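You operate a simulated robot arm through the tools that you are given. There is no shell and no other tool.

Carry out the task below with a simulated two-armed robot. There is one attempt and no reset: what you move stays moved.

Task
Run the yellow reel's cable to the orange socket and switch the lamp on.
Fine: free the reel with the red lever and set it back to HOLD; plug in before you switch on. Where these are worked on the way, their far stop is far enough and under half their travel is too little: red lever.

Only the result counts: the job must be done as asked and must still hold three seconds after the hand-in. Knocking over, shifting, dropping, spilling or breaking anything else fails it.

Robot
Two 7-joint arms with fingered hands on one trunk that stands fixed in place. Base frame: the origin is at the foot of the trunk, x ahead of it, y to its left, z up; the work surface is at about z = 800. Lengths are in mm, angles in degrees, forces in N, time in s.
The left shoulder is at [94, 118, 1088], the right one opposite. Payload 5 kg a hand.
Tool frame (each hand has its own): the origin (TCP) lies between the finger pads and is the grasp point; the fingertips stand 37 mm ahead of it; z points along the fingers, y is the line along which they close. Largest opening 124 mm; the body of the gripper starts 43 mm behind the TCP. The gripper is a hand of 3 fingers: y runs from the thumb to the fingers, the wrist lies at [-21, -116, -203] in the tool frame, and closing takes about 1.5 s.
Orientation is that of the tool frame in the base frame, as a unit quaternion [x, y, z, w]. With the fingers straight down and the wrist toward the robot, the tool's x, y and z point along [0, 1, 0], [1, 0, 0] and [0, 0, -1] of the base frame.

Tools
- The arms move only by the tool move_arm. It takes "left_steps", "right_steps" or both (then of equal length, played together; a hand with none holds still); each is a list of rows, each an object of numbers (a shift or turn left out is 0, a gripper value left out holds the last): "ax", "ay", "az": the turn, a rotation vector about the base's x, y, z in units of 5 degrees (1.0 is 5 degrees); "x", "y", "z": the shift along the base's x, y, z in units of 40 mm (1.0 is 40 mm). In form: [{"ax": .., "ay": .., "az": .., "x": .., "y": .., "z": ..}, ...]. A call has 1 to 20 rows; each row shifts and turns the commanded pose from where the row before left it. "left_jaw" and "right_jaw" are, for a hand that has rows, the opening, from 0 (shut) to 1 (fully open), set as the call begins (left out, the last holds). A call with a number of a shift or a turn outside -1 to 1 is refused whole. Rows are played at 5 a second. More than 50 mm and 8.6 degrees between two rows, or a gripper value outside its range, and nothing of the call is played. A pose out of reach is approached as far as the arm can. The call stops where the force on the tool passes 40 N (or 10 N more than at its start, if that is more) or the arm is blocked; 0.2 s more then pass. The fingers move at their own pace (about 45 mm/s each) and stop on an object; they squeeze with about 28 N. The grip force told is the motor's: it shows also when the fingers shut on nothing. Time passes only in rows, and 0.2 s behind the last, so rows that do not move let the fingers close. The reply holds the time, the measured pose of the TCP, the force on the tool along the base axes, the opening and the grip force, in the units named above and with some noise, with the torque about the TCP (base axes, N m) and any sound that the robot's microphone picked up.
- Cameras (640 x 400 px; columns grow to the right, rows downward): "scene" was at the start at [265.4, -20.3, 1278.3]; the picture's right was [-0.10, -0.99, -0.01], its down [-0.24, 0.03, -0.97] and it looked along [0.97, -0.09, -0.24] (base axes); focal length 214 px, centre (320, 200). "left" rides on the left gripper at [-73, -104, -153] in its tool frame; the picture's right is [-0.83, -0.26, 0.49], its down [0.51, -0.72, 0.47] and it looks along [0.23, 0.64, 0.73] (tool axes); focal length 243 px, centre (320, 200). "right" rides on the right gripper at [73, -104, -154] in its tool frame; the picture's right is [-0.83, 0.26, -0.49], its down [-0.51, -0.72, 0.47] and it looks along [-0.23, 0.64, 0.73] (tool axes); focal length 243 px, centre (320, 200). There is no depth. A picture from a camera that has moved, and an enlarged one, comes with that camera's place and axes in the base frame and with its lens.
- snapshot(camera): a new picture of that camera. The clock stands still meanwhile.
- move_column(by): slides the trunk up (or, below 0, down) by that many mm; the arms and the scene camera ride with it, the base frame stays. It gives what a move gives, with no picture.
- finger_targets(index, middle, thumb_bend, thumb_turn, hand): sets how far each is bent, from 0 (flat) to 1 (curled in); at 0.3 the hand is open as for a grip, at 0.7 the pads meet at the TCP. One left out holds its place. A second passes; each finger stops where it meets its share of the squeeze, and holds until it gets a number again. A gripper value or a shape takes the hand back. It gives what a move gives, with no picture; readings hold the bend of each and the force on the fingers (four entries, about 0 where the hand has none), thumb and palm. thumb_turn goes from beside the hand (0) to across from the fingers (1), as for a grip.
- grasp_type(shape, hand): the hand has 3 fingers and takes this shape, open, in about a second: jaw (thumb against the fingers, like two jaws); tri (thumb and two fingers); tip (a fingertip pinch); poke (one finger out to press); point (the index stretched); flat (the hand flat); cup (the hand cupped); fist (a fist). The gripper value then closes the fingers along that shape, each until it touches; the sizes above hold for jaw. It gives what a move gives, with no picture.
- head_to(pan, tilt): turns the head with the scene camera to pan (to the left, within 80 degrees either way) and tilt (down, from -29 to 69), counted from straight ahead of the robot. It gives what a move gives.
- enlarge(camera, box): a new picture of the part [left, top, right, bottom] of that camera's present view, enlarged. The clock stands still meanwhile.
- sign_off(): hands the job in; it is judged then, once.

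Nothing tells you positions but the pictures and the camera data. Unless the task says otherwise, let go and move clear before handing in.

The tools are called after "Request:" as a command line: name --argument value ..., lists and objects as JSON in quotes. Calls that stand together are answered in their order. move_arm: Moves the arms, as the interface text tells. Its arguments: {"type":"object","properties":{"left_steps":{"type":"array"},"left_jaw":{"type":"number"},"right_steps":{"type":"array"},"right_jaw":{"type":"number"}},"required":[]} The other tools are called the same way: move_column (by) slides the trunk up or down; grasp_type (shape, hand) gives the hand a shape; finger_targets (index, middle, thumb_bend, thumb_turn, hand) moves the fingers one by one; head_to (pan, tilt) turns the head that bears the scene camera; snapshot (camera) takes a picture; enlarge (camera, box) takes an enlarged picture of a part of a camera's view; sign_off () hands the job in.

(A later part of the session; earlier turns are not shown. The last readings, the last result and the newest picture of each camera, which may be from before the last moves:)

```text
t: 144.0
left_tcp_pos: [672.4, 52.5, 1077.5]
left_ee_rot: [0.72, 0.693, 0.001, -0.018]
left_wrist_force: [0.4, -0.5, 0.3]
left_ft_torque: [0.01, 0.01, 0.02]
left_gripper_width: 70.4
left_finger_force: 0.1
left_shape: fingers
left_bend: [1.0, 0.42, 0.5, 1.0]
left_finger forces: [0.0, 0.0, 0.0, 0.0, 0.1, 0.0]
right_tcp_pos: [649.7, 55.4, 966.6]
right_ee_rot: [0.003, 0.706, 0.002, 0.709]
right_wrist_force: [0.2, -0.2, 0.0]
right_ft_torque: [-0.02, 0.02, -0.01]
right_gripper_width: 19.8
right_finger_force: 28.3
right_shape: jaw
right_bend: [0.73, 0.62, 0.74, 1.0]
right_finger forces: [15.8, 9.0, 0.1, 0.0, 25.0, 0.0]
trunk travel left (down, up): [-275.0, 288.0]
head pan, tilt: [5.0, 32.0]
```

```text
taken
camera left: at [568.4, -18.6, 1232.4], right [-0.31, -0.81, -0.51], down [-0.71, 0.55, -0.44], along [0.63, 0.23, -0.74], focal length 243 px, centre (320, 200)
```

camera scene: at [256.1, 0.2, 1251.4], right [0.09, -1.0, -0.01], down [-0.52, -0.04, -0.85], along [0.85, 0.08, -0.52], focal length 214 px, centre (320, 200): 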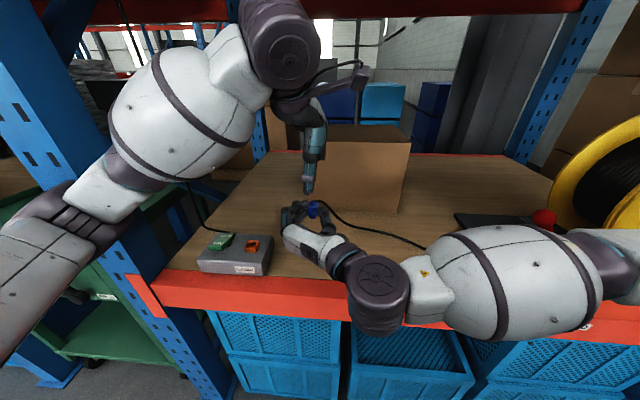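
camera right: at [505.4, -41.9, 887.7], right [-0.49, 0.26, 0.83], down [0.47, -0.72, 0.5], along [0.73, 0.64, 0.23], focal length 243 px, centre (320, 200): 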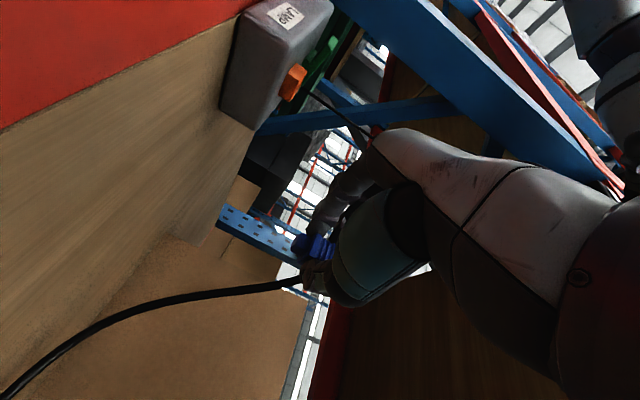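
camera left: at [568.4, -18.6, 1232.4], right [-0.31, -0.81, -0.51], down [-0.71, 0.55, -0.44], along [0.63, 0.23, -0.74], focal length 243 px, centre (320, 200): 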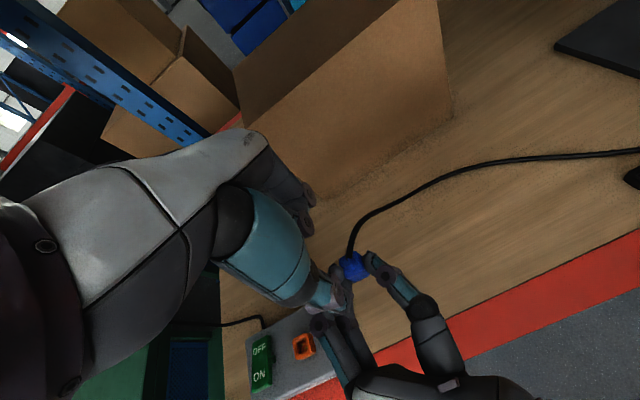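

Request:
move_arm --left_steps '[{}, {}, {}, {}, {}, {}]'

Request:
enlarge --camera "left" --box '[270, 200, 410, 320]'

Request:
enlarge --camera "scene" --box '[265, 80, 365, 260]'

```text
t: 145.4
left_tcp_pos: [673.8, 53.1, 1076.0]
left_ee_rot: [0.72, 0.694, 0.001, -0.019]
left_wrist_force: [0.0, -0.7, -0.2]
left_ft_torque: [-0.02, -0.02, -0.01]
left_gripper_width: 70.5
left_finger_force: 0.1
left_shape: fingers
left_bend: [1.0, 0.42, 0.5, 1.0]
left_finger forces: [0.0, 0.0, 0.0, 0.0, 0.0, 0.0]
right_tcp_pos: [650.6, 53.6, 964.6]
right_ee_rot: [0.004, 0.706, 0.002, 0.708]
right_wrist_force: [0.3, -0.8, 0.4]
right_ft_torque: [-0.01, 0.0, 0.02]
right_gripper_width: 19.6
right_finger_force: 27.9
right_shape: jaw
right_bend: [0.73, 0.62, 0.74, 1.0]
right_finger forces: [15.9, 9.0, 0.0, 0.0, 25.0, 0.0]
trunk travel left (down, up): [-275.0, 288.0]
head pan, tilt: [5.0, 32.0]
```

```text
3.33 times, centred on (340, 260) of left
camera zoom: at [569.8, -18.7, 1231.6], right [-0.31, -0.81, -0.51], down [-0.71, 0.55, -0.44], along [0.63, 0.23, -0.74], focal length 809 px, centre (253, 0)
```

zoom: 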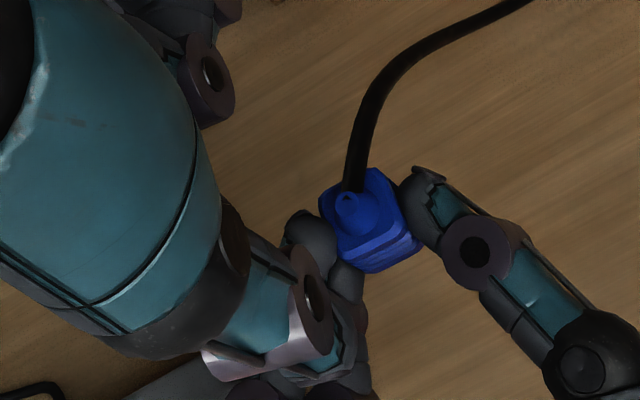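

```text
2.22 times, centred on (315, 170) of scene
camera zoom: at [256.9, -1.0, 1251.1], right [0.09, -1.0, -0.01], down [-0.52, -0.04, -0.85], along [0.85, 0.08, -0.52], focal length 477 px, centre (331, 267)
```

zoom: 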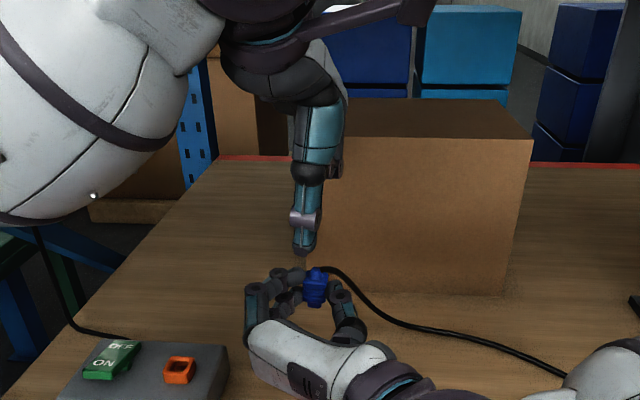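

Request:
snapshot --camera "right"

Request:
enlarge --camera "right" --box '[200, 100, 400, 320]'

Request:
enlarge --camera "scene" --box '[285, 120, 345, 220]'

```text
taken
camera right: at [497.9, -48.9, 891.7], right [-0.49, 0.26, 0.83], down [0.47, -0.73, 0.5], along [0.73, 0.64, 0.24], focal length 243 px, centre (320, 200)
```

right: 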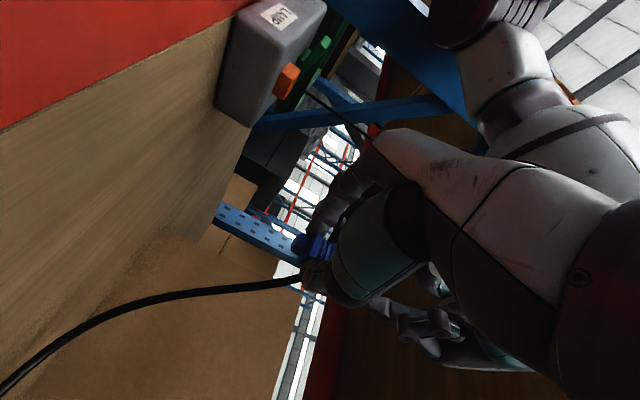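

```text
1.82 times, centred on (300, 210) of right
camera zoom: at [497.9, -48.9, 891.7], right [-0.49, 0.26, 0.83], down [0.47, -0.73, 0.5], along [0.73, 0.64, 0.24], focal length 441 px, centre (356, 182)
```

zoom: 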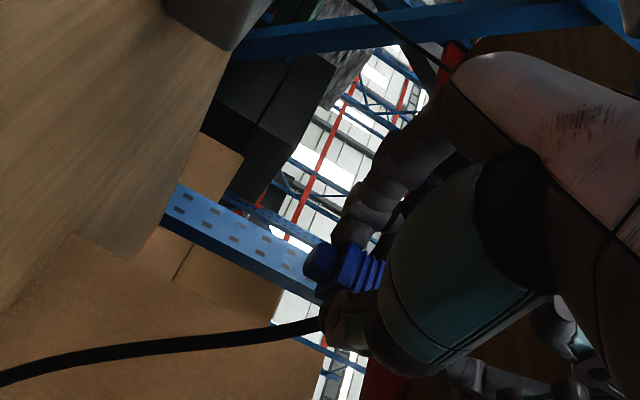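

```text
4.00 times, centred on (315, 170) of scene
camera zoom: at [256.9, -1.0, 1251.1], right [0.09, -1.0, -0.01], down [-0.52, -0.04, -0.85], along [0.85, 0.08, -0.52], focal length 858 px, centre (340, 320)
```

zoom: 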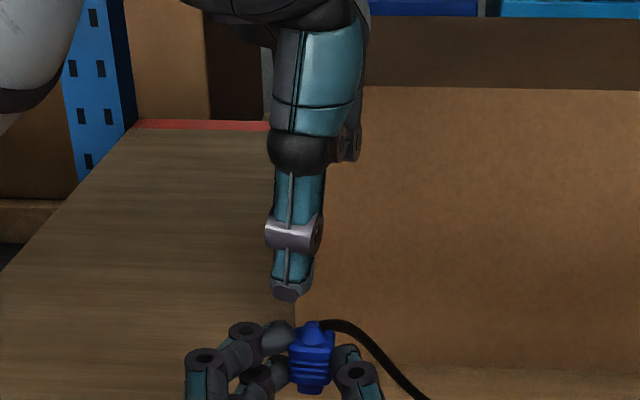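

Request:
move_arm --left_steps '[{"x": 0.22, "y": -0.24}, {"z": -0.6}, {"z": -0.6}]'

Request:
enlarge --camera "left" --box '[270, 200, 410, 320]'

Request:
enlarge --camera "scene" --box '[275, 140, 355, 250]'

```text
t: 146.2
left_tcp_pos: [686.4, 44.4, 1027.5]
left_ee_rot: [0.72, 0.693, -0.001, -0.018]
left_wrist_force: [-0.9, 0.0, 0.7]
left_ft_torque: [0.02, -0.04, -0.01]
left_gripper_width: 70.8
left_finger_force: 0.0
left_shape: fingers
left_bend: [1.0, 0.42, 0.5, 1.0]
left_finger forces: [0.0, 0.0, 0.0, 0.1, 0.0, 0.0]
right_tcp_pos: [651.8, 59.2, 962.9]
right_ee_rot: [0.002, 0.706, 0.001, 0.708]
right_wrist_force: [-0.4, -0.3, -0.2]
right_ft_torque: [-0.01, -0.02, -0.01]
right_gripper_width: 19.9
right_finger_force: 28.2
right_shape: jaw
right_bend: [0.73, 0.62, 0.74, 1.0]
right_finger forces: [15.8, 9.0, 0.0, 0.0, 25.0, 0.1]
trunk travel left (down, up): [-275.0, 288.0]
head pan, tilt: [5.0, 32.0]
```

```text
3.33 times, centred on (340, 260) of left
camera zoom: at [582.9, -25.6, 1183.1], right [-0.31, -0.81, -0.5], down [-0.71, 0.54, -0.44], along [0.63, 0.23, -0.74], focal length 809 px, centre (253, 0)
```

zoom: 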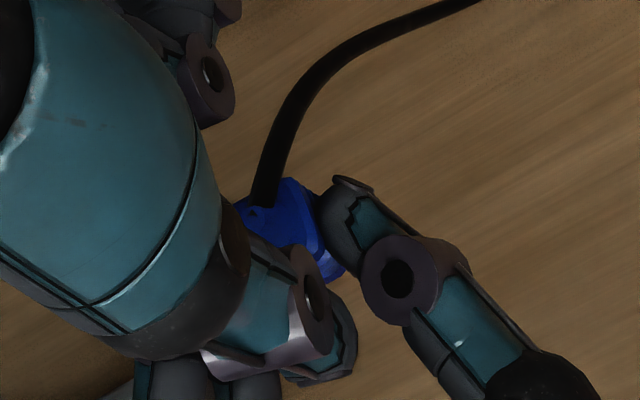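

```text
3.64 times, centred on (315, 195) of scene
camera zoom: at [258.3, 5.1, 1250.7], right [0.09, -1.0, 0.0], down [-0.52, -0.04, -0.85], along [0.85, 0.08, -0.52], focal length 780 px, centre (338, 218)
```

zoom: 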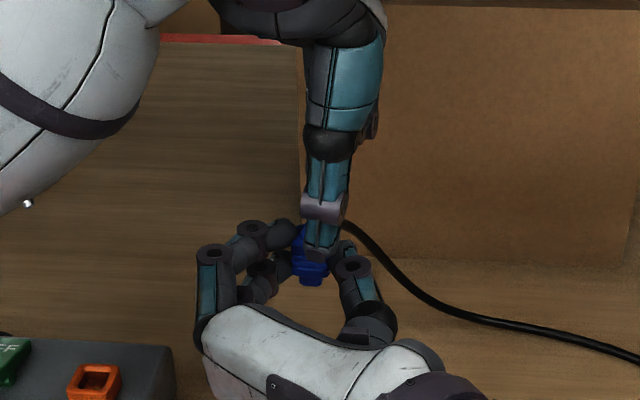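

Request:
move_arm --left_steps '[{"x": -0.07, "y": 0.05, "z": -0.35}, {"z": -0.35}]'

Request:
enlarge --camera "left" --box '[270, 200, 410, 320]'

Request:
enlarge --camera "scene" --box '[285, 180, 345, 250]'

```text
t: 146.8
left_tcp_pos: [691.2, 50.3, 996.9]
left_ee_rot: [0.719, 0.694, -0.004, -0.018]
left_wrist_force: [-0.1, 0.3, -0.5]
left_ft_torque: [0.02, -0.01, -0.03]
left_gripper_width: 70.6
left_finger_force: 0.1
left_shape: fingers
left_bend: [1.0, 0.42, 0.5, 1.0]
left_finger forces: [0.0, 0.1, 0.1, 0.0, 0.1, 0.0]
right_tcp_pos: [657.5, 61.6, 958.7]
right_ee_rot: [0.0, 0.708, -0.001, 0.706]
right_wrist_force: [-0.5, 0.9, 0.8]
right_ft_torque: [0.04, 0.0, 0.0]
right_gripper_width: 19.6
right_finger_force: 27.7
right_shape: jaw
right_bend: [0.73, 0.62, 0.74, 1.0]
right_finger forces: [15.8, 9.0, 0.1, 0.0, 24.8, 0.0]
trunk travel left (down, up): [-275.0, 288.0]
head pan, tilt: [5.0, 32.0]
```

```text
3.33 times, centred on (340, 260) of left
camera zoom: at [587.2, -20.5, 1152.4], right [-0.31, -0.81, -0.5], down [-0.72, 0.54, -0.44], along [0.63, 0.22, -0.75], focal length 809 px, centre (253, 0)
```

zoom: 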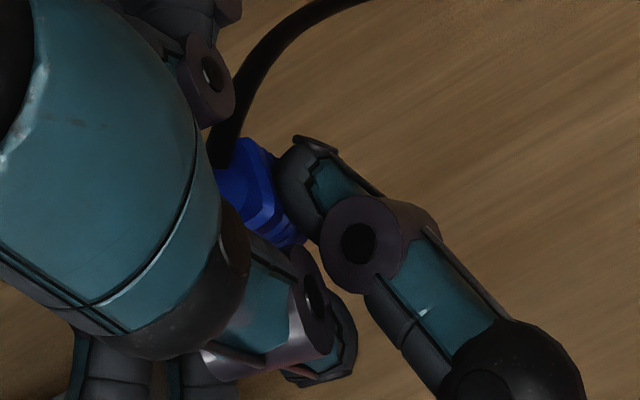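

```text
5.71 times, centred on (315, 215) of scene
camera zoom: at [265.6, 8.4, 1249.1], right [0.09, -1.0, 0.0], down [-0.53, -0.05, -0.85], along [0.85, 0.07, -0.53], focal length 1226 px, centre (349, 114)
```

zoom: 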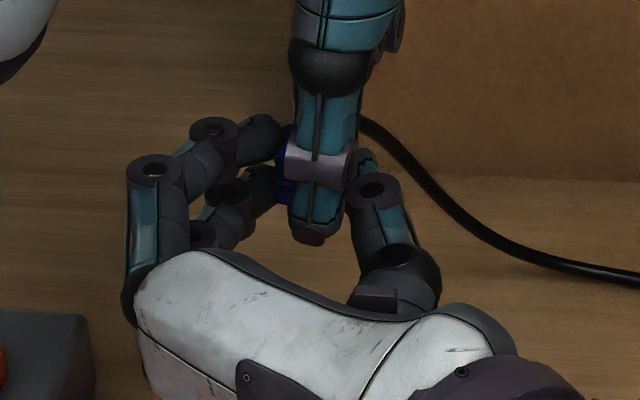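

Left thumb is in front of the plug and the left middle finger behind it. I'll close them in small steps and watch the finger forces.

Request:
finger_targets --hand "left" --middle 0.56 --thumb_bend 0.64

Request:
enlarge --camera "scene" --box '[285, 180, 345, 250]'

Request:
enlarge --camera "left" --box '[270, 200, 410, 320]'

```text
t: 147.8
left_tcp_pos: [689.1, 50.9, 997.4]
left_ee_rot: [0.72, 0.694, -0.004, -0.019]
left_wrist_force: [-1.6, 0.3, -1.1]
left_ft_torque: [0.01, 0.06, 0.01]
left_gripper_width: 63.4
left_finger_force: 1.5
left_shape: fingers
left_bend: [1.0, 0.56, 0.62, 1.0]
left_finger forces: [0.1, 0.0, 0.0, 0.0, 2.1, 0.1]
right_tcp_pos: [657.1, 61.8, 959.4]
right_ee_rot: [0.001, 0.708, 0.0, 0.706]
right_wrist_force: [2.9, -0.4, 0.0]
right_ft_torque: [0.0, 0.01, 0.01]
right_gripper_width: 19.8
right_finger_force: 28.1
right_shape: jaw
right_bend: [0.73, 0.62, 0.74, 1.0]
right_finger forces: [15.8, 8.8, 0.0, 0.1, 25.2, 0.0]
trunk travel left (down, up): [-275.0, 288.0]
head pan, tilt: [5.0, 32.0]
```

```text
5.71 times, centred on (315, 215) of scene
camera zoom: at [265.7, 8.5, 1249.3], right [0.09, -1.0, 0.0], down [-0.53, -0.05, -0.85], along [0.85, 0.07, -0.53], focal length 1226 px, centre (349, 114)
```

zoom: 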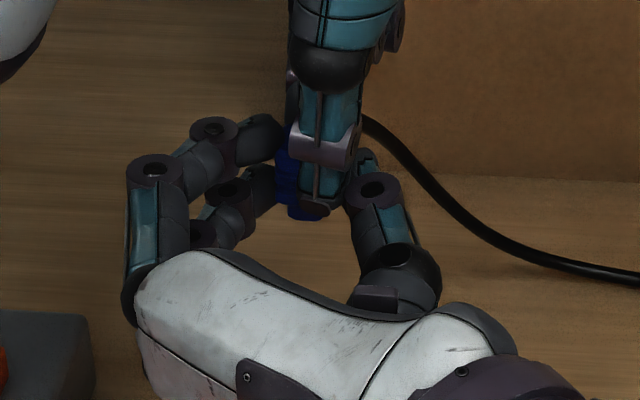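

```text
3.33 times, centred on (340, 260) of left
camera zoom: at [587.2, -20.3, 1152.7], right [-0.31, -0.81, -0.5], down [-0.72, 0.54, -0.44], along [0.63, 0.22, -0.75], focal length 809 px, centre (253, 0)
```

zoom: 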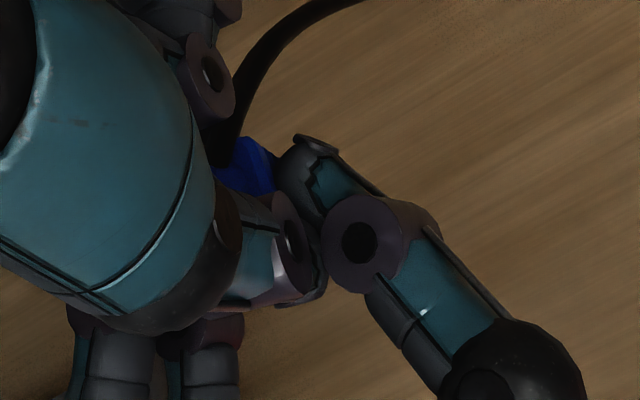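

Request:
finger_targets --hand "left" --middle 0.66

Request:
finger_targets --hand "left" --middle 0.75

Request:
enlarge --camera "scene" --box '[285, 180, 345, 250]'

```text
t: 148.8
left_tcp_pos: [688.9, 50.7, 996.4]
left_ee_rot: [0.72, 0.694, -0.004, -0.02]
left_wrist_force: [0.1, -0.1, -0.8]
left_ft_torque: [0.02, -0.03, -0.05]
left_gripper_width: 63.8
left_finger_force: 2.1
left_shape: fingers
left_bend: [1.0, 0.64, 0.62, 1.0]
left_finger forces: [0.0, 2.4, 0.1, 0.0, 2.4, 0.0]
right_tcp_pos: [657.4, 61.8, 960.3]
right_ee_rot: [0.0, 0.709, 0.0, 0.705]
right_wrist_force: [0.1, 0.0, 1.1]
right_ft_torque: [0.01, -0.01, 0.03]
right_gripper_width: 19.7
right_finger_force: 28.0
right_shape: jaw
right_bend: [0.73, 0.62, 0.74, 1.0]
right_finger forces: [15.9, 9.1, 0.1, 0.0, 25.4, 0.1]
trunk travel left (down, up): [-275.0, 288.0]
head pan, tilt: [5.0, 32.0]
```

```text
t: 149.8
left_tcp_pos: [689.5, 50.4, 996.4]
left_ee_rot: [0.72, 0.694, -0.004, -0.019]
left_wrist_force: [10.8, 0.6, -4.2]
left_ft_torque: [-0.05, -0.28, -0.2]
left_gripper_width: 64.1
left_finger_force: 8.1
left_shape: fingers
left_bend: [1.0, 0.65, 0.62, 1.0]
left_finger forces: [0.0, 12.9, 0.0, 0.1, 3.0, 0.1]
right_tcp_pos: [656.5, 62.0, 960.5]
right_ee_rot: [0.001, 0.708, -0.001, 0.706]
right_wrist_force: [-11.2, -0.8, 3.9]
right_ft_torque: [0.02, -0.22, 0.03]
right_gripper_width: 20.2
right_finger_force: 28.3
right_shape: jaw
right_bend: [0.73, 0.62, 0.74, 1.0]
right_finger forces: [16.2, 11.3, 0.0, 0.0, 28.3, 0.1]
trunk travel left (down, up): [-275.0, 288.0]
head pan, tilt: [5.0, 32.0]
```

```text
5.71 times, centred on (315, 215) of scene
camera zoom: at [265.7, 8.6, 1249.3], right [0.09, -1.0, 0.0], down [-0.53, -0.05, -0.85], along [0.85, 0.07, -0.53], focal length 1226 px, centre (349, 114)
```

zoom: 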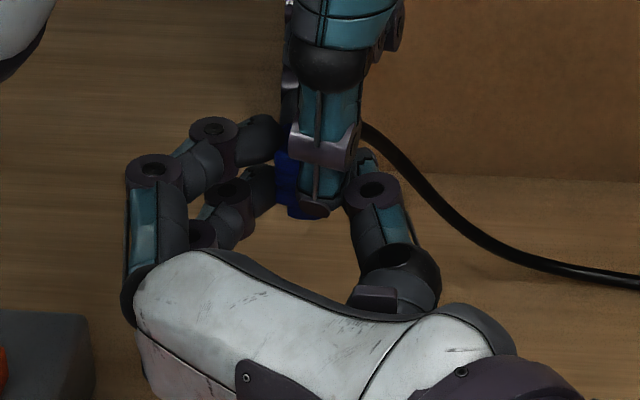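

Request:
finger_targets --hand "left" --thumb_bend 0.7

```text
t: 150.8
left_tcp_pos: [690.0, 51.4, 997.2]
left_ee_rot: [0.719, 0.694, -0.005, -0.019]
left_wrist_force: [3.9, 1.3, -4.0]
left_ft_torque: [-0.03, -0.13, -0.16]
left_gripper_width: 63.3
left_finger_force: 10.6
left_shape: fingers
left_bend: [1.0, 0.65, 0.64, 1.0]
left_finger forces: [0.1, 12.8, 0.1, 0.0, 8.5, 0.1]
right_tcp_pos: [656.7, 62.2, 960.0]
right_ee_rot: [0.001, 0.708, 0.0, 0.706]
right_wrist_force: [-4.5, -0.4, 4.3]
right_ft_torque: [0.06, -0.17, 0.12]
right_gripper_width: 19.9
right_finger_force: 27.3
right_shape: jaw
right_bend: [0.73, 0.62, 0.74, 1.0]
right_finger forces: [16.4, 11.1, 0.1, 0.0, 28.0, 0.0]
trunk travel left (down, up): [-275.0, 288.0]
head pan, tilt: [5.0, 32.0]
```

Request:
finger_targets --hand "left" --thumb_bend 0.75

Request:
enlarge --camera "left" --box '[270, 200, 410, 320]'

Request:
enlarge --camera "scene" --box '[285, 180, 345, 250]'

```text
t: 151.8
left_tcp_pos: [689.5, 49.7, 996.8]
left_ee_rot: [0.72, 0.694, -0.005, -0.019]
left_wrist_force: [-4.1, 2.3, -4.4]
left_ft_torque: [0.01, 0.12, -0.22]
left_gripper_width: 62.4
left_finger_force: 15.0
left_shape: fingers
left_bend: [1.0, 0.64, 0.65, 1.0]
left_finger forces: [0.1, 13.0, 0.0, 0.0, 16.8, 0.1]
right_tcp_pos: [656.7, 60.9, 959.5]
right_ee_rot: [0.001, 0.708, 0.0, 0.706]
right_wrist_force: [3.4, -1.9, 5.3]
right_ft_torque: [-0.01, -0.11, 0.18]
right_gripper_width: 19.5
right_finger_force: 28.2
right_shape: jaw
right_bend: [0.73, 0.62, 0.74, 1.0]
right_finger forces: [16.1, 9.8, 0.0, 0.0, 27.9, 0.1]
trunk travel left (down, up): [-275.0, 288.0]
head pan, tilt: [5.0, 32.0]
```

```text
3.33 times, centred on (340, 260) of left
camera zoom: at [587.1, -20.1, 1152.9], right [-0.31, -0.81, -0.5], down [-0.72, 0.54, -0.44], along [0.63, 0.22, -0.75], focal length 809 px, centre (253, 0)
```

zoom: 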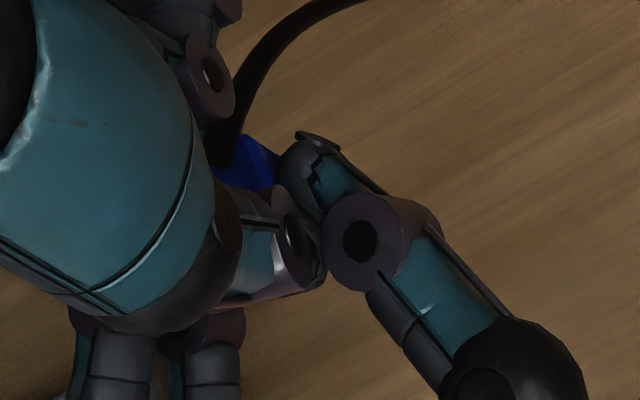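

```text
5.71 times, centred on (315, 215) of scene
camera zoom: at [265.6, 8.7, 1249.3], right [0.09, -1.0, 0.0], down [-0.53, -0.05, -0.85], along [0.85, 0.07, -0.53], focal length 1226 px, centre (349, 114)
```

zoom: 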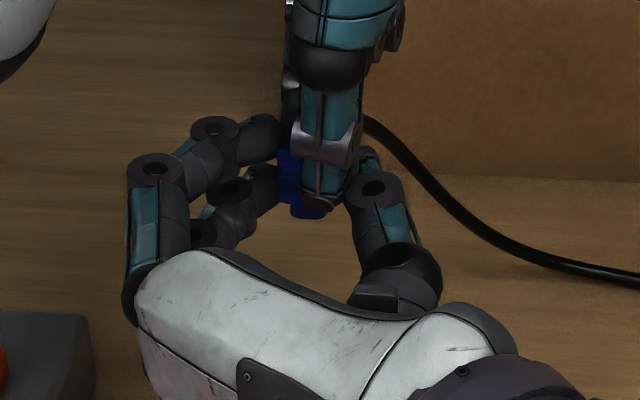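

Request:
finger_targets --hand "left" --thumb_bend 0.73

Request:
move_arm --right_steps '[{}, {}, {}]' --right_jaw 0.3

Request:
enlarge --camera "scene" --box '[285, 180, 345, 250]'

Request:
enlarge --camera "left" --box '[270, 200, 410, 320]'

```text
t: 152.8
left_tcp_pos: [690.3, 50.4, 997.0]
left_ee_rot: [0.72, 0.694, -0.004, -0.019]
left_wrist_force: [0.3, 1.9, -3.7]
left_ft_torque: [0.0, 0.0, -0.18]
left_gripper_width: 62.8
left_finger_force: 13.8
left_shape: fingers
left_bend: [1.0, 0.65, 0.65, 1.0]
left_finger forces: [0.1, 13.8, 0.0, 0.0, 13.3, 0.0]
right_tcp_pos: [658.2, 61.6, 960.7]
right_ee_rot: [0.001, 0.708, -0.001, 0.706]
right_wrist_force: [-0.3, -2.2, 4.0]
right_ft_torque: [0.03, -0.15, 0.15]
right_gripper_width: 19.8
right_finger_force: 28.1
right_shape: jaw
right_bend: [0.73, 0.62, 0.74, 1.0]
right_finger forces: [16.3, 10.0, 0.0, 0.1, 28.2, 0.0]
trunk travel left (down, up): [-275.0, 288.0]
head pan, tilt: [5.0, 32.0]
```

```text
t: 153.6
left_tcp_pos: [689.8, 51.1, 997.1]
left_ee_rot: [0.72, 0.694, -0.005, -0.018]
left_wrist_force: [-0.1, 0.2, 0.2]
left_ft_torque: [0.02, 0.0, -0.01]
left_gripper_width: 61.6
left_finger_force: 13.4
left_shape: fingers
left_bend: [1.0, 0.66, 0.67, 1.0]
left_finger forces: [0.0, 13.3, 0.0, 0.1, 13.7, 0.1]
right_tcp_pos: [657.3, 61.2, 960.7]
right_ee_rot: [0.001, 0.709, -0.001, 0.706]
right_wrist_force: [0.7, -0.7, -0.5]
right_ft_torque: [0.02, 0.01, 0.0]
right_gripper_width: 36.9
right_finger_force: 0.1
right_shape: jaw
right_bend: [0.74, 0.54, 0.74, 1.0]
right_finger forces: [0.0, 0.1, 0.0, 0.0, 0.0, 0.0]
trunk travel left (down, up): [-275.0, 288.0]
head pan, tilt: [5.0, 32.0]
```

```text
5.71 times, centred on (315, 215) of scene
camera zoom: at [265.6, 8.7, 1249.3], right [0.09, -1.0, 0.0], down [-0.53, -0.05, -0.85], along [0.85, 0.07, -0.53], focal length 1226 px, centre (349, 114)
```

zoom: 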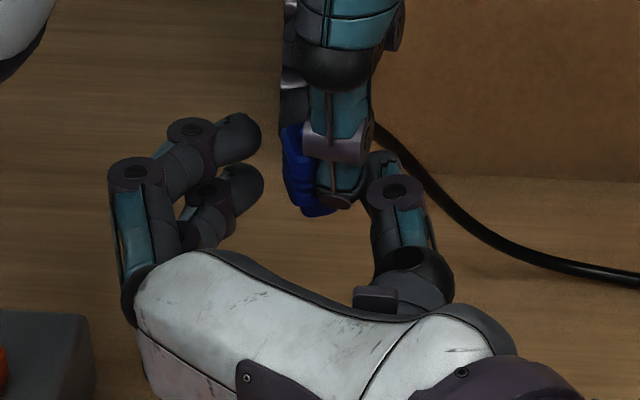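

```text
3.33 times, centred on (340, 260) of left
camera zoom: at [587.1, -20.1, 1153.1], right [-0.31, -0.81, -0.5], down [-0.72, 0.54, -0.44], along [0.63, 0.22, -0.75], focal length 809 px, centre (253, 0)
```

zoom: 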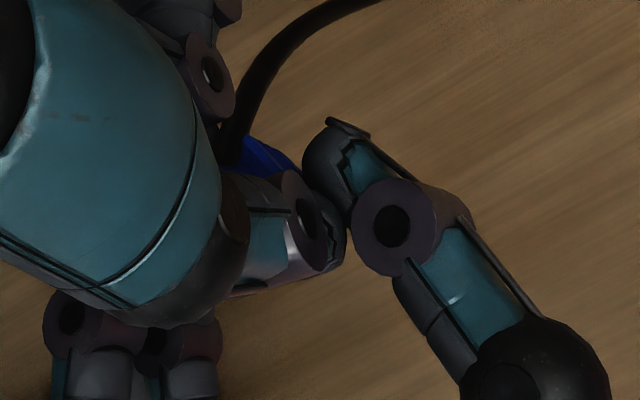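

The left hand now holds the plug alone. I'll open the right hand wider, draw it back toward the robot and then away to the right.

Request:
move_arm --right_steps '[{}, {}, {}, {"x": -0.3}, {"x": -0.4}, {"x": -0.4}, {"x": -0.3, "z": -0.3}, {"z": -0.5, "y": -0.2}]' --right_jaw 0.6

Request:
snapshot --camera "scene"

Request:
enlarge --camera "scene" --box '[285, 160, 365, 250]'

```text
t: 155.4
left_tcp_pos: [689.7, 51.0, 996.5]
left_ee_rot: [0.72, 0.694, -0.004, -0.019]
left_wrist_force: [-0.3, 0.5, -0.5]
left_ft_torque: [0.0, -0.02, -0.04]
left_gripper_width: 61.2
left_finger_force: 13.3
left_shape: fingers
left_bend: [1.0, 0.66, 0.67, 0.99]
left_finger forces: [0.1, 13.5, 0.0, 0.1, 13.5, 0.0]
right_tcp_pos: [602.8, 53.1, 928.7]
right_ee_rot: [0.002, 0.708, -0.001, 0.706]
right_wrist_force: [0.4, 0.2, -0.6]
right_ft_torque: [0.0, 0.03, -0.03]
right_gripper_width: 73.8
right_finger_force: 0.0
right_shape: jaw
right_bend: [0.73, 0.41, 0.65, 1.0]
right_finger forces: [0.0, 0.1, 0.1, 0.0, 0.1, 0.0]
trunk travel left (down, up): [-275.0, 288.0]
head pan, tilt: [5.0, 32.0]
```

```text
taken
camera scene: at [265.7, 8.6, 1249.3], right [0.09, -1.0, 0.0], down [-0.53, -0.05, -0.85], along [0.85, 0.07, -0.53], focal length 214 px, centre (320, 200)
```

scene: 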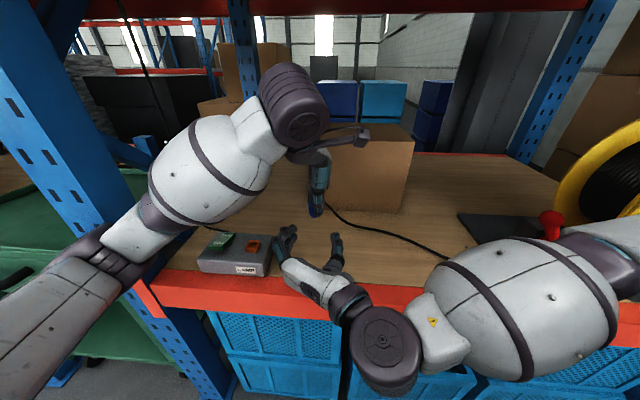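

```text
4.44 times, centred on (325, 205) of scene
camera zoom: at [265.7, 8.6, 1249.3], right [0.09, -1.0, 0.0], down [-0.53, -0.05, -0.85], along [0.85, 0.07, -0.53], focal length 953 px, centre (298, 178)
```

zoom: 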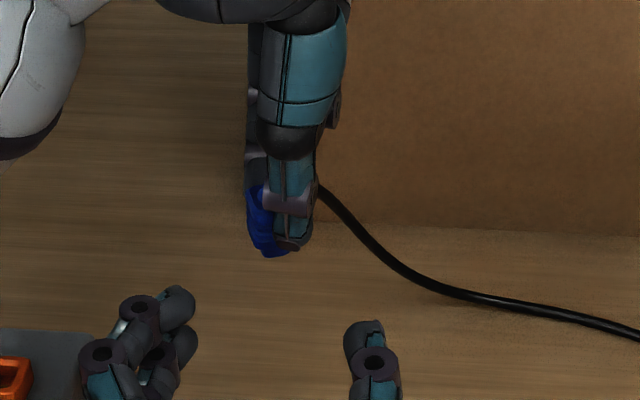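

Request:
move_arm --right_steps '[{"y": -0.8}, {"y": -0.8}, {"y": -0.8}]'

Request:
snapshot --camera "right"

Request:
enlarge --camera "left" --box '[270, 200, 410, 320]'

```text
t: 156.2
left_tcp_pos: [690.2, 49.4, 996.9]
left_ee_rot: [0.719, 0.694, -0.004, -0.019]
left_wrist_force: [1.2, -0.4, -0.8]
left_ft_torque: [0.0, 0.0, 0.02]
left_gripper_width: 61.5
left_finger_force: 13.2
left_shape: fingers
left_bend: [1.0, 0.66, 0.67, 0.99]
left_finger forces: [0.0, 13.6, 0.0, 0.1, 13.7, 0.0]
right_tcp_pos: [618.3, -35.6, 918.2]
right_ee_rot: [0.0, 0.708, 0.001, 0.706]
right_wrist_force: [0.3, 0.3, -0.4]
right_ft_torque: [0.0, -0.02, 0.03]
right_gripper_width: 74.3
right_finger_force: 0.0
right_shape: jaw
right_bend: [0.73, 0.41, 0.65, 1.0]
right_finger forces: [0.1, 0.0, 0.1, 0.1, 0.1, 0.0]
right hand out of reach, approached as far as the arm can: row 1, 2, 3
trunk travel left (down, up): [-275.0, 288.0]
head pan, tilt: [5.0, 32.0]
```

```text
taken
camera right: at [465.7, -140.0, 847.1], right [-0.49, 0.26, 0.83], down [0.47, -0.72, 0.5], along [0.73, 0.64, 0.23], focal length 243 px, centre (320, 200)
```

right: 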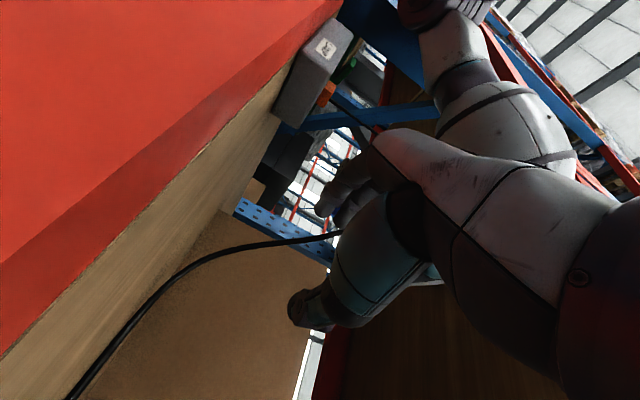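

```text
3.33 times, centred on (340, 260) of left
camera zoom: at [587.4, -20.6, 1152.9], right [-0.31, -0.81, -0.5], down [-0.72, 0.54, -0.44], along [0.63, 0.22, -0.75], focal length 809 px, centre (253, 0)
```

zoom: 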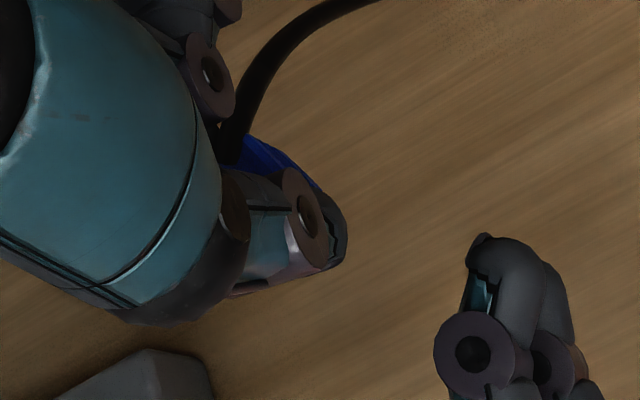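

Request:
enlarge --camera "scene" --box '[300, 185, 340, 225]'

Request:
move_arm --right_steps '[{"y": -0.6, "x": 0.4}, {"y": -0.6, "x": 0.4}, {"y": -0.6, "x": 0.4}, {"y": -0.6}]'

Request:
snapshot --camera "right"

```text
10.00 times, centred on (320, 205) of scene
camera zoom: at [265.8, 8.0, 1249.3], right [0.09, -1.0, 0.0], down [-0.53, -0.05, -0.85], along [0.85, 0.07, -0.53], focal length 2145 px, centre (320, 150)
```

zoom: 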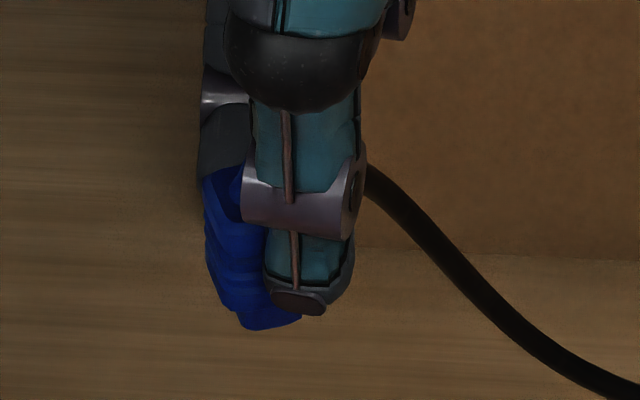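

```text
t: 157.2
left_tcp_pos: [690.4, 50.4, 996.6]
left_ee_rot: [0.72, 0.694, -0.004, -0.02]
left_wrist_force: [-0.2, -0.2, 0.2]
left_ft_torque: [-0.01, -0.02, 0.02]
left_gripper_width: 61.4
left_finger_force: 13.5
left_shape: fingers
left_bend: [1.0, 0.66, 0.67, 0.99]
left_finger forces: [0.0, 13.6, 0.1, 0.0, 13.6, 0.1]
right_tcp_pos: [666.3, -133.9, 919.5]
right_ee_rot: [0.001, 0.708, 0.0, 0.706]
right_wrist_force: [0.2, -0.2, 0.9]
right_ft_torque: [-0.01, -0.04, 0.06]
right_gripper_width: 74.1
right_finger_force: 0.0
right_shape: jaw
right_bend: [0.73, 0.41, 0.65, 1.0]
right_finger forces: [0.1, 0.0, 0.0, 0.1, 0.0, 0.0]
trunk travel left (down, up): [-275.0, 288.0]
head pan, tilt: [5.0, 32.0]
```

```text
taken
camera right: at [513.7, -237.5, 848.1], right [-0.49, 0.26, 0.83], down [0.47, -0.72, 0.5], along [0.73, 0.64, 0.23], focal length 243 px, centre (320, 200)
```

right: 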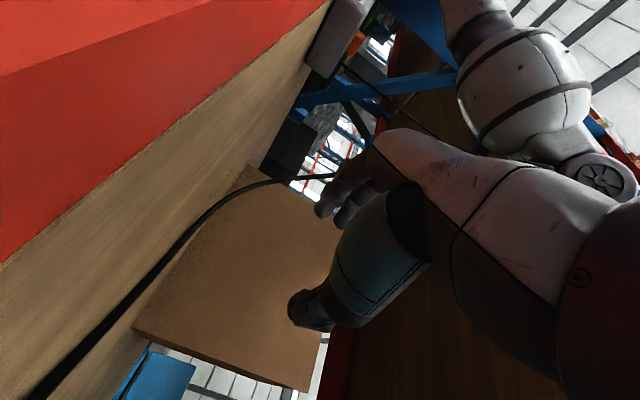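

The plug has settled about 25° turned in the left pinch, which is the natural stable line between thumb and middle finger. I'll turn the left hand back by the same angle while carrying the plug toward the socket, staying high.

Request:
move_arm --left_steps '[{"x": -0.11, "y": 0.5, "z": -0.05, "az": -0.65}, {"x": -0.11, "y": 0.5, "z": -0.05, "az": -0.65}, {"x": -0.11, "y": 0.5, "z": -0.1, "az": -0.65}, {"x": -0.11, "y": 0.5, "z": -0.1, "az": -0.65}, {"x": -0.11, "y": 0.5, "z": -0.1, "az": -0.65}, {"x": -0.11, "y": 0.5, "z": -0.1, "az": -0.65}, {"x": -0.11, "y": 0.5, "z": -0.1, "az": -0.65}, {"x": -0.11, "y": 0.4, "z": -0.1, "az": -0.65}]'

Request:
head_to --pan 20 --tilt 38

Request:
snapshot --camera "scene"

Request:
snapshot --camera "left"

```text
t: 159.0
left_tcp_pos: [655.5, 207.5, 969.2]
left_ee_rot: [0.858, 0.514, 0.0, -0.019]
left_wrist_force: [0.0, -0.7, 0.8]
left_ft_torque: [-0.01, 0.01, 0.02]
left_gripper_width: 61.3
left_finger_force: 13.2
left_shape: fingers
left_bend: [1.0, 0.66, 0.67, 0.99]
left_finger forces: [0.1, 13.6, 0.0, 0.0, 13.6, 0.0]
right_tcp_pos: [666.6, -132.9, 918.5]
right_ee_rot: [0.0, 0.71, 0.0, 0.705]
right_wrist_force: [-0.7, 0.3, 0.1]
right_ft_torque: [0.02, 0.0, -0.01]
right_gripper_width: 74.0
right_finger_force: 0.0
right_shape: jaw
right_bend: [0.73, 0.41, 0.65, 1.0]
right_finger forces: [0.0, 0.0, 0.0, 0.0, 0.0, 0.0]
trunk travel left (down, up): [-275.0, 288.0]
head pan, tilt: [5.0, 32.0]
```

```text
t: 159.8
left_tcp_pos: [655.8, 207.3, 968.8]
left_ee_rot: [0.858, 0.514, 0.0, -0.019]
left_wrist_force: [-0.6, 0.2, 0.2]
left_ft_torque: [-0.01, -0.02, 0.01]
left_gripper_width: 61.6
left_finger_force: 13.8
left_shape: fingers
left_bend: [1.0, 0.66, 0.67, 0.99]
left_finger forces: [0.0, 13.7, 0.0, 0.1, 13.6, 0.0]
right_tcp_pos: [667.6, -133.1, 918.4]
right_ee_rot: [0.0, 0.709, 0.0, 0.705]
right_wrist_force: [-0.1, 0.4, -0.6]
right_ft_torque: [-0.03, 0.01, 0.02]
right_gripper_width: 74.0
right_finger_force: 0.1
right_shape: jaw
right_bend: [0.73, 0.41, 0.65, 1.0]
right_finger forces: [0.1, 0.1, 0.0, 0.0, 0.1, 0.1]
trunk travel left (down, up): [-275.0, 288.0]
head pan, tilt: [20.0, 38.0]
```

```text
taken
camera scene: at [259.5, 30.7, 1239.7], right [0.34, -0.94, 0.0], down [-0.58, -0.21, -0.79], along [0.74, 0.27, -0.62], focal length 214 px, centre (320, 200)
```

scene: 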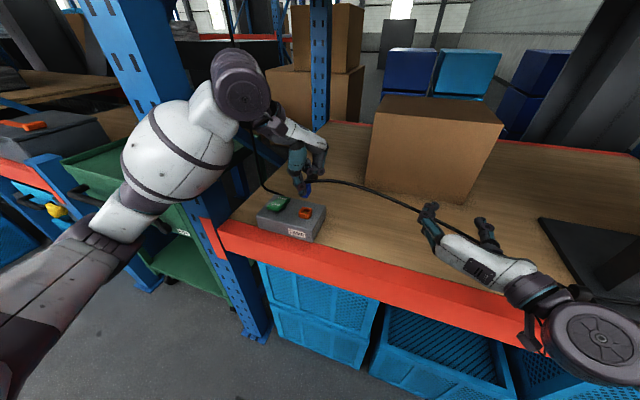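

```text
taken
camera left: at [532.1, 188.0, 1125.7], right [-0.63, -0.59, -0.5], down [-0.41, 0.8, -0.44], along [0.66, -0.07, -0.75], focal length 243 px, centre (320, 200)
```

left: 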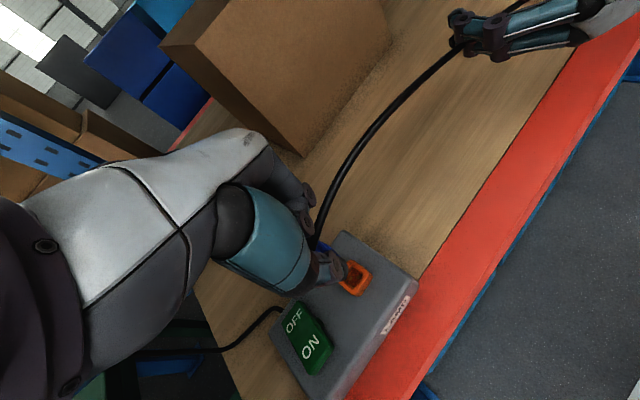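

Request:
enlarge --camera "scene" --box '[260, 140, 350, 250]'

Request:
enlarge --camera "left" --box '[260, 200, 420, 330]'

```text
3.64 times, centred on (305, 195) of scene
camera zoom: at [259.5, 30.7, 1239.7], right [0.34, -0.94, 0.0], down [-0.58, -0.21, -0.79], along [0.74, 0.27, -0.62], focal length 780 px, centre (374, 218)
```

zoom: 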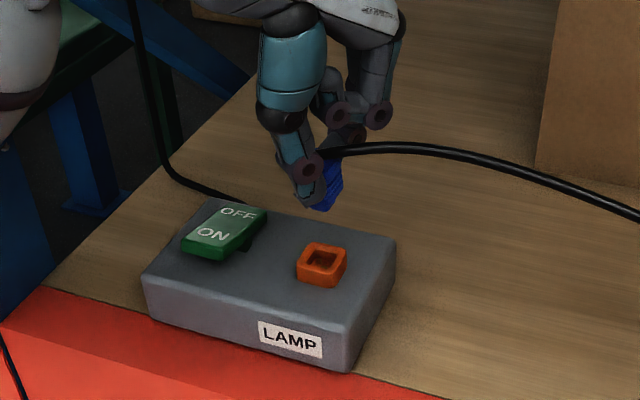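

```text
3.08 times, centred on (340, 265) of left
camera zoom: at [532.1, 188.0, 1125.7], right [-0.63, -0.59, -0.5], down [-0.41, 0.8, -0.44], along [0.66, -0.07, -0.75], focal length 746 px, centre (258, 0)
```

zoom: 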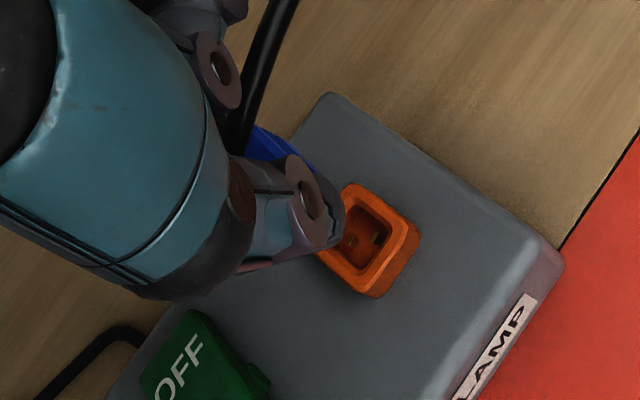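

Request:
enlarge --camera "scene" --box '[290, 170, 330, 210]'

Request:
enlarge --camera "scene" --box '[280, 165, 335, 230]'

```text
10.00 times, centred on (310, 190) of scene
camera zoom: at [259.5, 30.7, 1239.7], right [0.34, -0.94, 0.0], down [-0.58, -0.21, -0.79], along [0.74, 0.27, -0.62], focal length 2145 px, centre (420, 300)
```

zoom: 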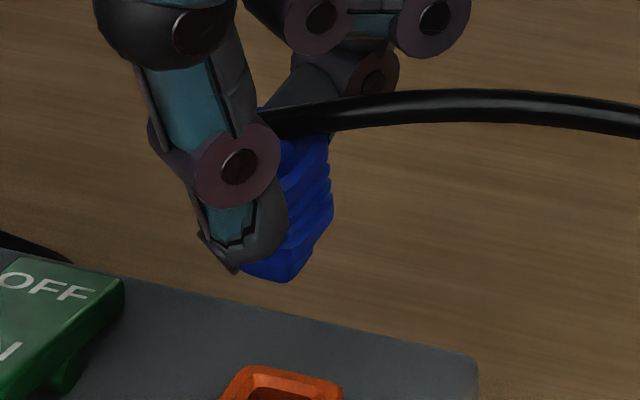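

```text
6.15 times, centred on (308, 198) of scene
camera zoom: at [259.5, 30.7, 1239.7], right [0.34, -0.94, 0.0], down [-0.58, -0.21, -0.79], along [0.74, 0.27, -0.62], focal length 1320 px, centre (397, 215)
```

zoom: 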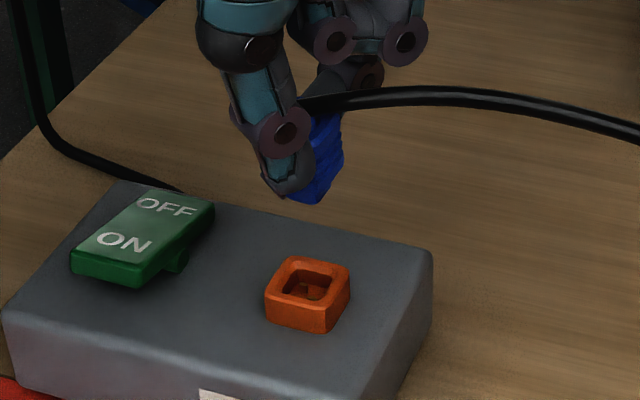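

I want a side view to judge the plug's tilt and height before inserting. I'll bring the right hand's camera nearer on the right side, well clear of the left hand.

Request:
move_arm --right_steps '[{"z": 0.8, "y": 0.6}, {"z": 0.8, "y": 0.8}, {"z": 0.8, "y": 0.8, "x": -0.2}, {"y": 0.8, "x": -0.3}, {"y": 0.8, "x": -0.3}, {"y": 0.8, "x": -0.2}]' --right_jaw 0.0

Request:
snapshot --camera "right"

```text
t: 161.2
left_tcp_pos: [655.8, 207.9, 968.4]
left_ee_rot: [0.857, 0.515, -0.001, -0.019]
left_wrist_force: [0.4, 0.4, 0.0]
left_ft_torque: [-0.07, 0.0, -0.01]
left_gripper_width: 61.4
left_finger_force: 13.5
left_shape: fingers
left_bend: [1.0, 0.66, 0.67, 0.99]
left_finger forces: [0.1, 13.6, 0.0, 0.0, 13.7, 0.0]
right_tcp_pos: [627.9, 52.5, 1010.7]
right_ee_rot: [0.0, 0.708, -0.002, 0.706]
right_wrist_force: [-0.1, 0.5, -0.4]
right_ft_torque: [0.02, -0.03, 0.0]
right_gripper_width: 0.0
right_finger_force: 27.8
right_shape: jaw
right_bend: [0.7, 0.7, 0.56, 1.0]
right_finger forces: [0.1, 0.0, 0.0, 0.0, 0.1, 0.0]
trunk travel left (down, up): [-275.0, 288.0]
head pan, tilt: [20.0, 38.0]
```

```text
taken
camera right: at [473.5, -52.3, 940.9], right [-0.49, 0.26, 0.83], down [0.47, -0.72, 0.51], along [0.73, 0.64, 0.23], focal length 243 px, centre (320, 200)
```

right: 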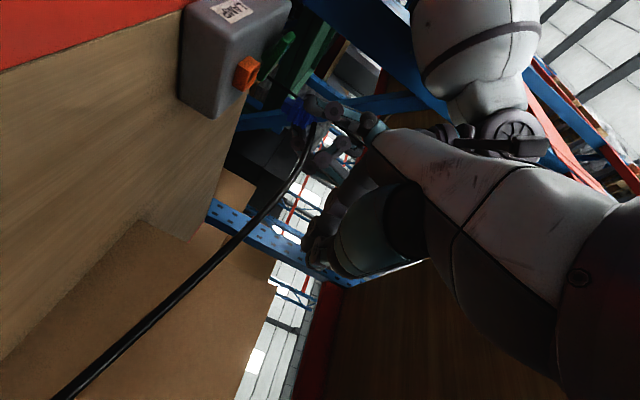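

Request:
enlarge --camera "right" --box '[220, 40, 360, 180]'

```text
2.86 times, centred on (290, 110) of right
camera zoom: at [473.5, -52.3, 940.9], right [-0.49, 0.26, 0.83], down [0.47, -0.72, 0.51], along [0.73, 0.64, 0.23], focal length 693 px, centre (406, 457)
```

zoom: 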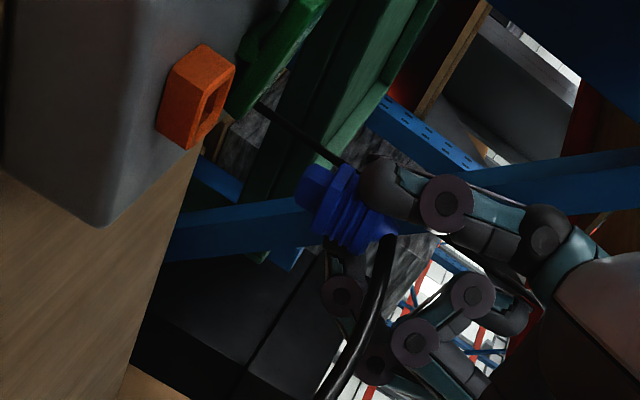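

The side view shows the plug hanging vertical, with its nose about 45 mm above the socket rim and a few millimetres too far from the robot. I'll correct that, lower it to just above the socket and look again.

Request:
move_arm --left_steps '[{"x": -0.2, "y": -0.02}, {"z": -0.4}, {"z": -0.4}]'

Request:
enlarge --camera "right" --box '[210, 40, 330, 160]'

Request:
enlarge --camera "scene" --box '[280, 180, 330, 230]'

Request:
enlarge --camera "left" --box '[280, 200, 400, 300]'

```text
t: 162.0
left_tcp_pos: [649.7, 204.4, 935.7]
left_ee_rot: [0.857, 0.514, 0.0, -0.019]
left_wrist_force: [-0.1, -0.3, -0.9]
left_ft_torque: [-0.01, -0.01, 0.04]
left_gripper_width: 60.9
left_finger_force: 13.6
left_shape: fingers
left_bend: [1.0, 0.66, 0.67, 0.99]
left_finger forces: [0.0, 13.6, 0.0, 0.1, 13.7, 0.0]
right_tcp_pos: [625.7, 50.0, 1012.2]
right_ee_rot: [0.001, 0.709, 0.0, 0.705]
right_wrist_force: [-0.1, -1.1, 0.5]
right_ft_torque: [0.02, 0.02, 0.01]
right_gripper_width: 0.0
right_finger_force: 28.2
right_shape: jaw
right_bend: [0.7, 0.7, 0.56, 1.0]
right_finger forces: [0.0, 0.0, 0.0, 0.0, 0.0, 0.0]
trunk travel left (down, up): [-275.0, 288.0]
head pan, tilt: [20.0, 38.0]
```

```text
3.33 times, centred on (270, 100) of right
camera zoom: at [473.2, -53.7, 941.0], right [-0.49, 0.26, 0.83], down [0.47, -0.72, 0.5], along [0.73, 0.64, 0.23], focal length 809 px, centre (487, 533)
```

zoom: 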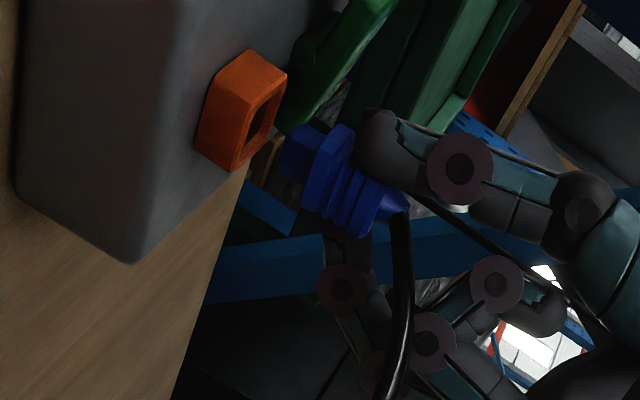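

```text
8.00 times, centred on (305, 205) of scene
camera zoom: at [259.4, 30.9, 1239.7], right [0.34, -0.94, 0.0], down [-0.58, -0.21, -0.79], along [0.74, 0.27, -0.62], focal length 1716 px, centre (440, 160)
```

zoom: 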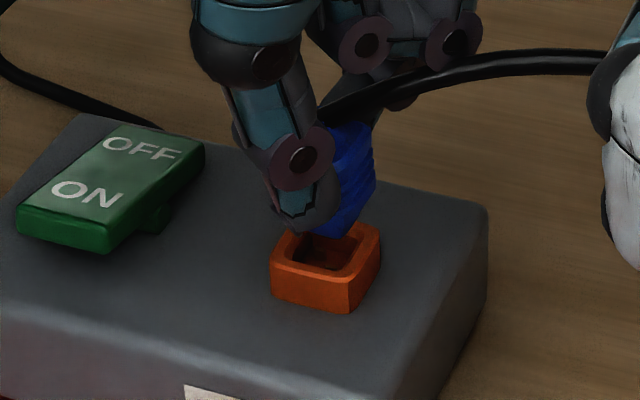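

```text
4.00 times, centred on (340, 250) of left
camera zoom: at [526.2, 185.4, 1092.4], right [-0.63, -0.59, -0.5], down [-0.41, 0.8, -0.44], along [0.66, -0.07, -0.75], focal length 970 px, centre (240, 0)
```

zoom: 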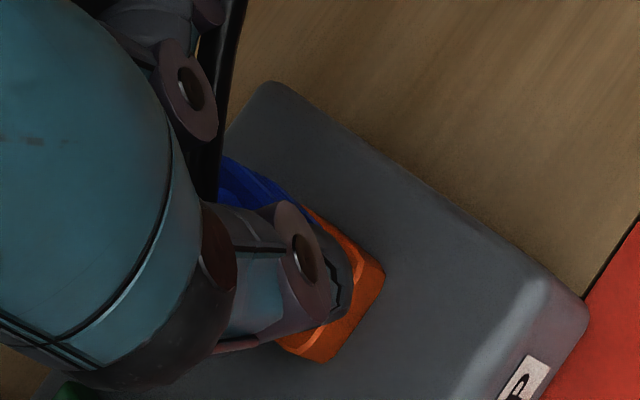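

Request:
enlarge --camera "right" --box '[245, 60, 305, 120]'

Request:
enlarge --camera "scene" --box '[290, 190, 320, 220]'

```text
6.67 times, centred on (275, 90) of right
camera zoom: at [473.2, -53.7, 941.0], right [-0.49, 0.26, 0.83], down [0.47, -0.72, 0.5], along [0.73, 0.64, 0.23], focal length 1618 px, centre (620, 933)
```

zoom: 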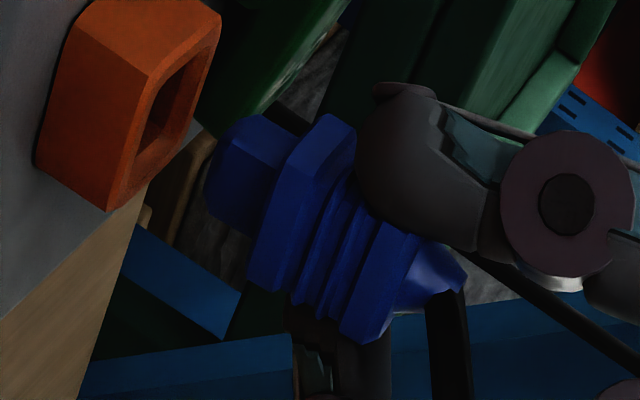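

```text
13.33 times, centred on (305, 205) of scene
camera zoom: at [259.4, 30.9, 1239.7], right [0.34, -0.94, 0.0], down [-0.58, -0.21, -0.79], along [0.74, 0.27, -0.62], focal length 2860 px, centre (520, 133)
```

zoom: 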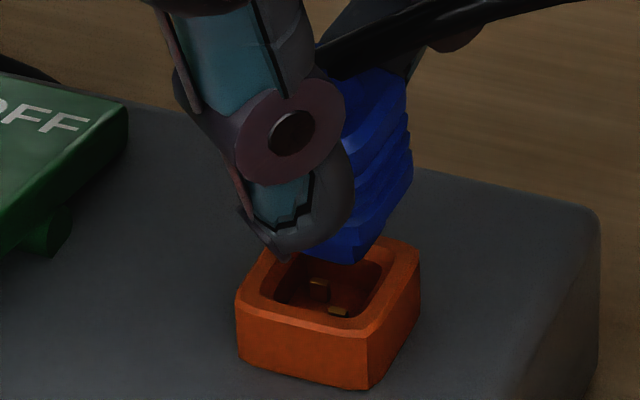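

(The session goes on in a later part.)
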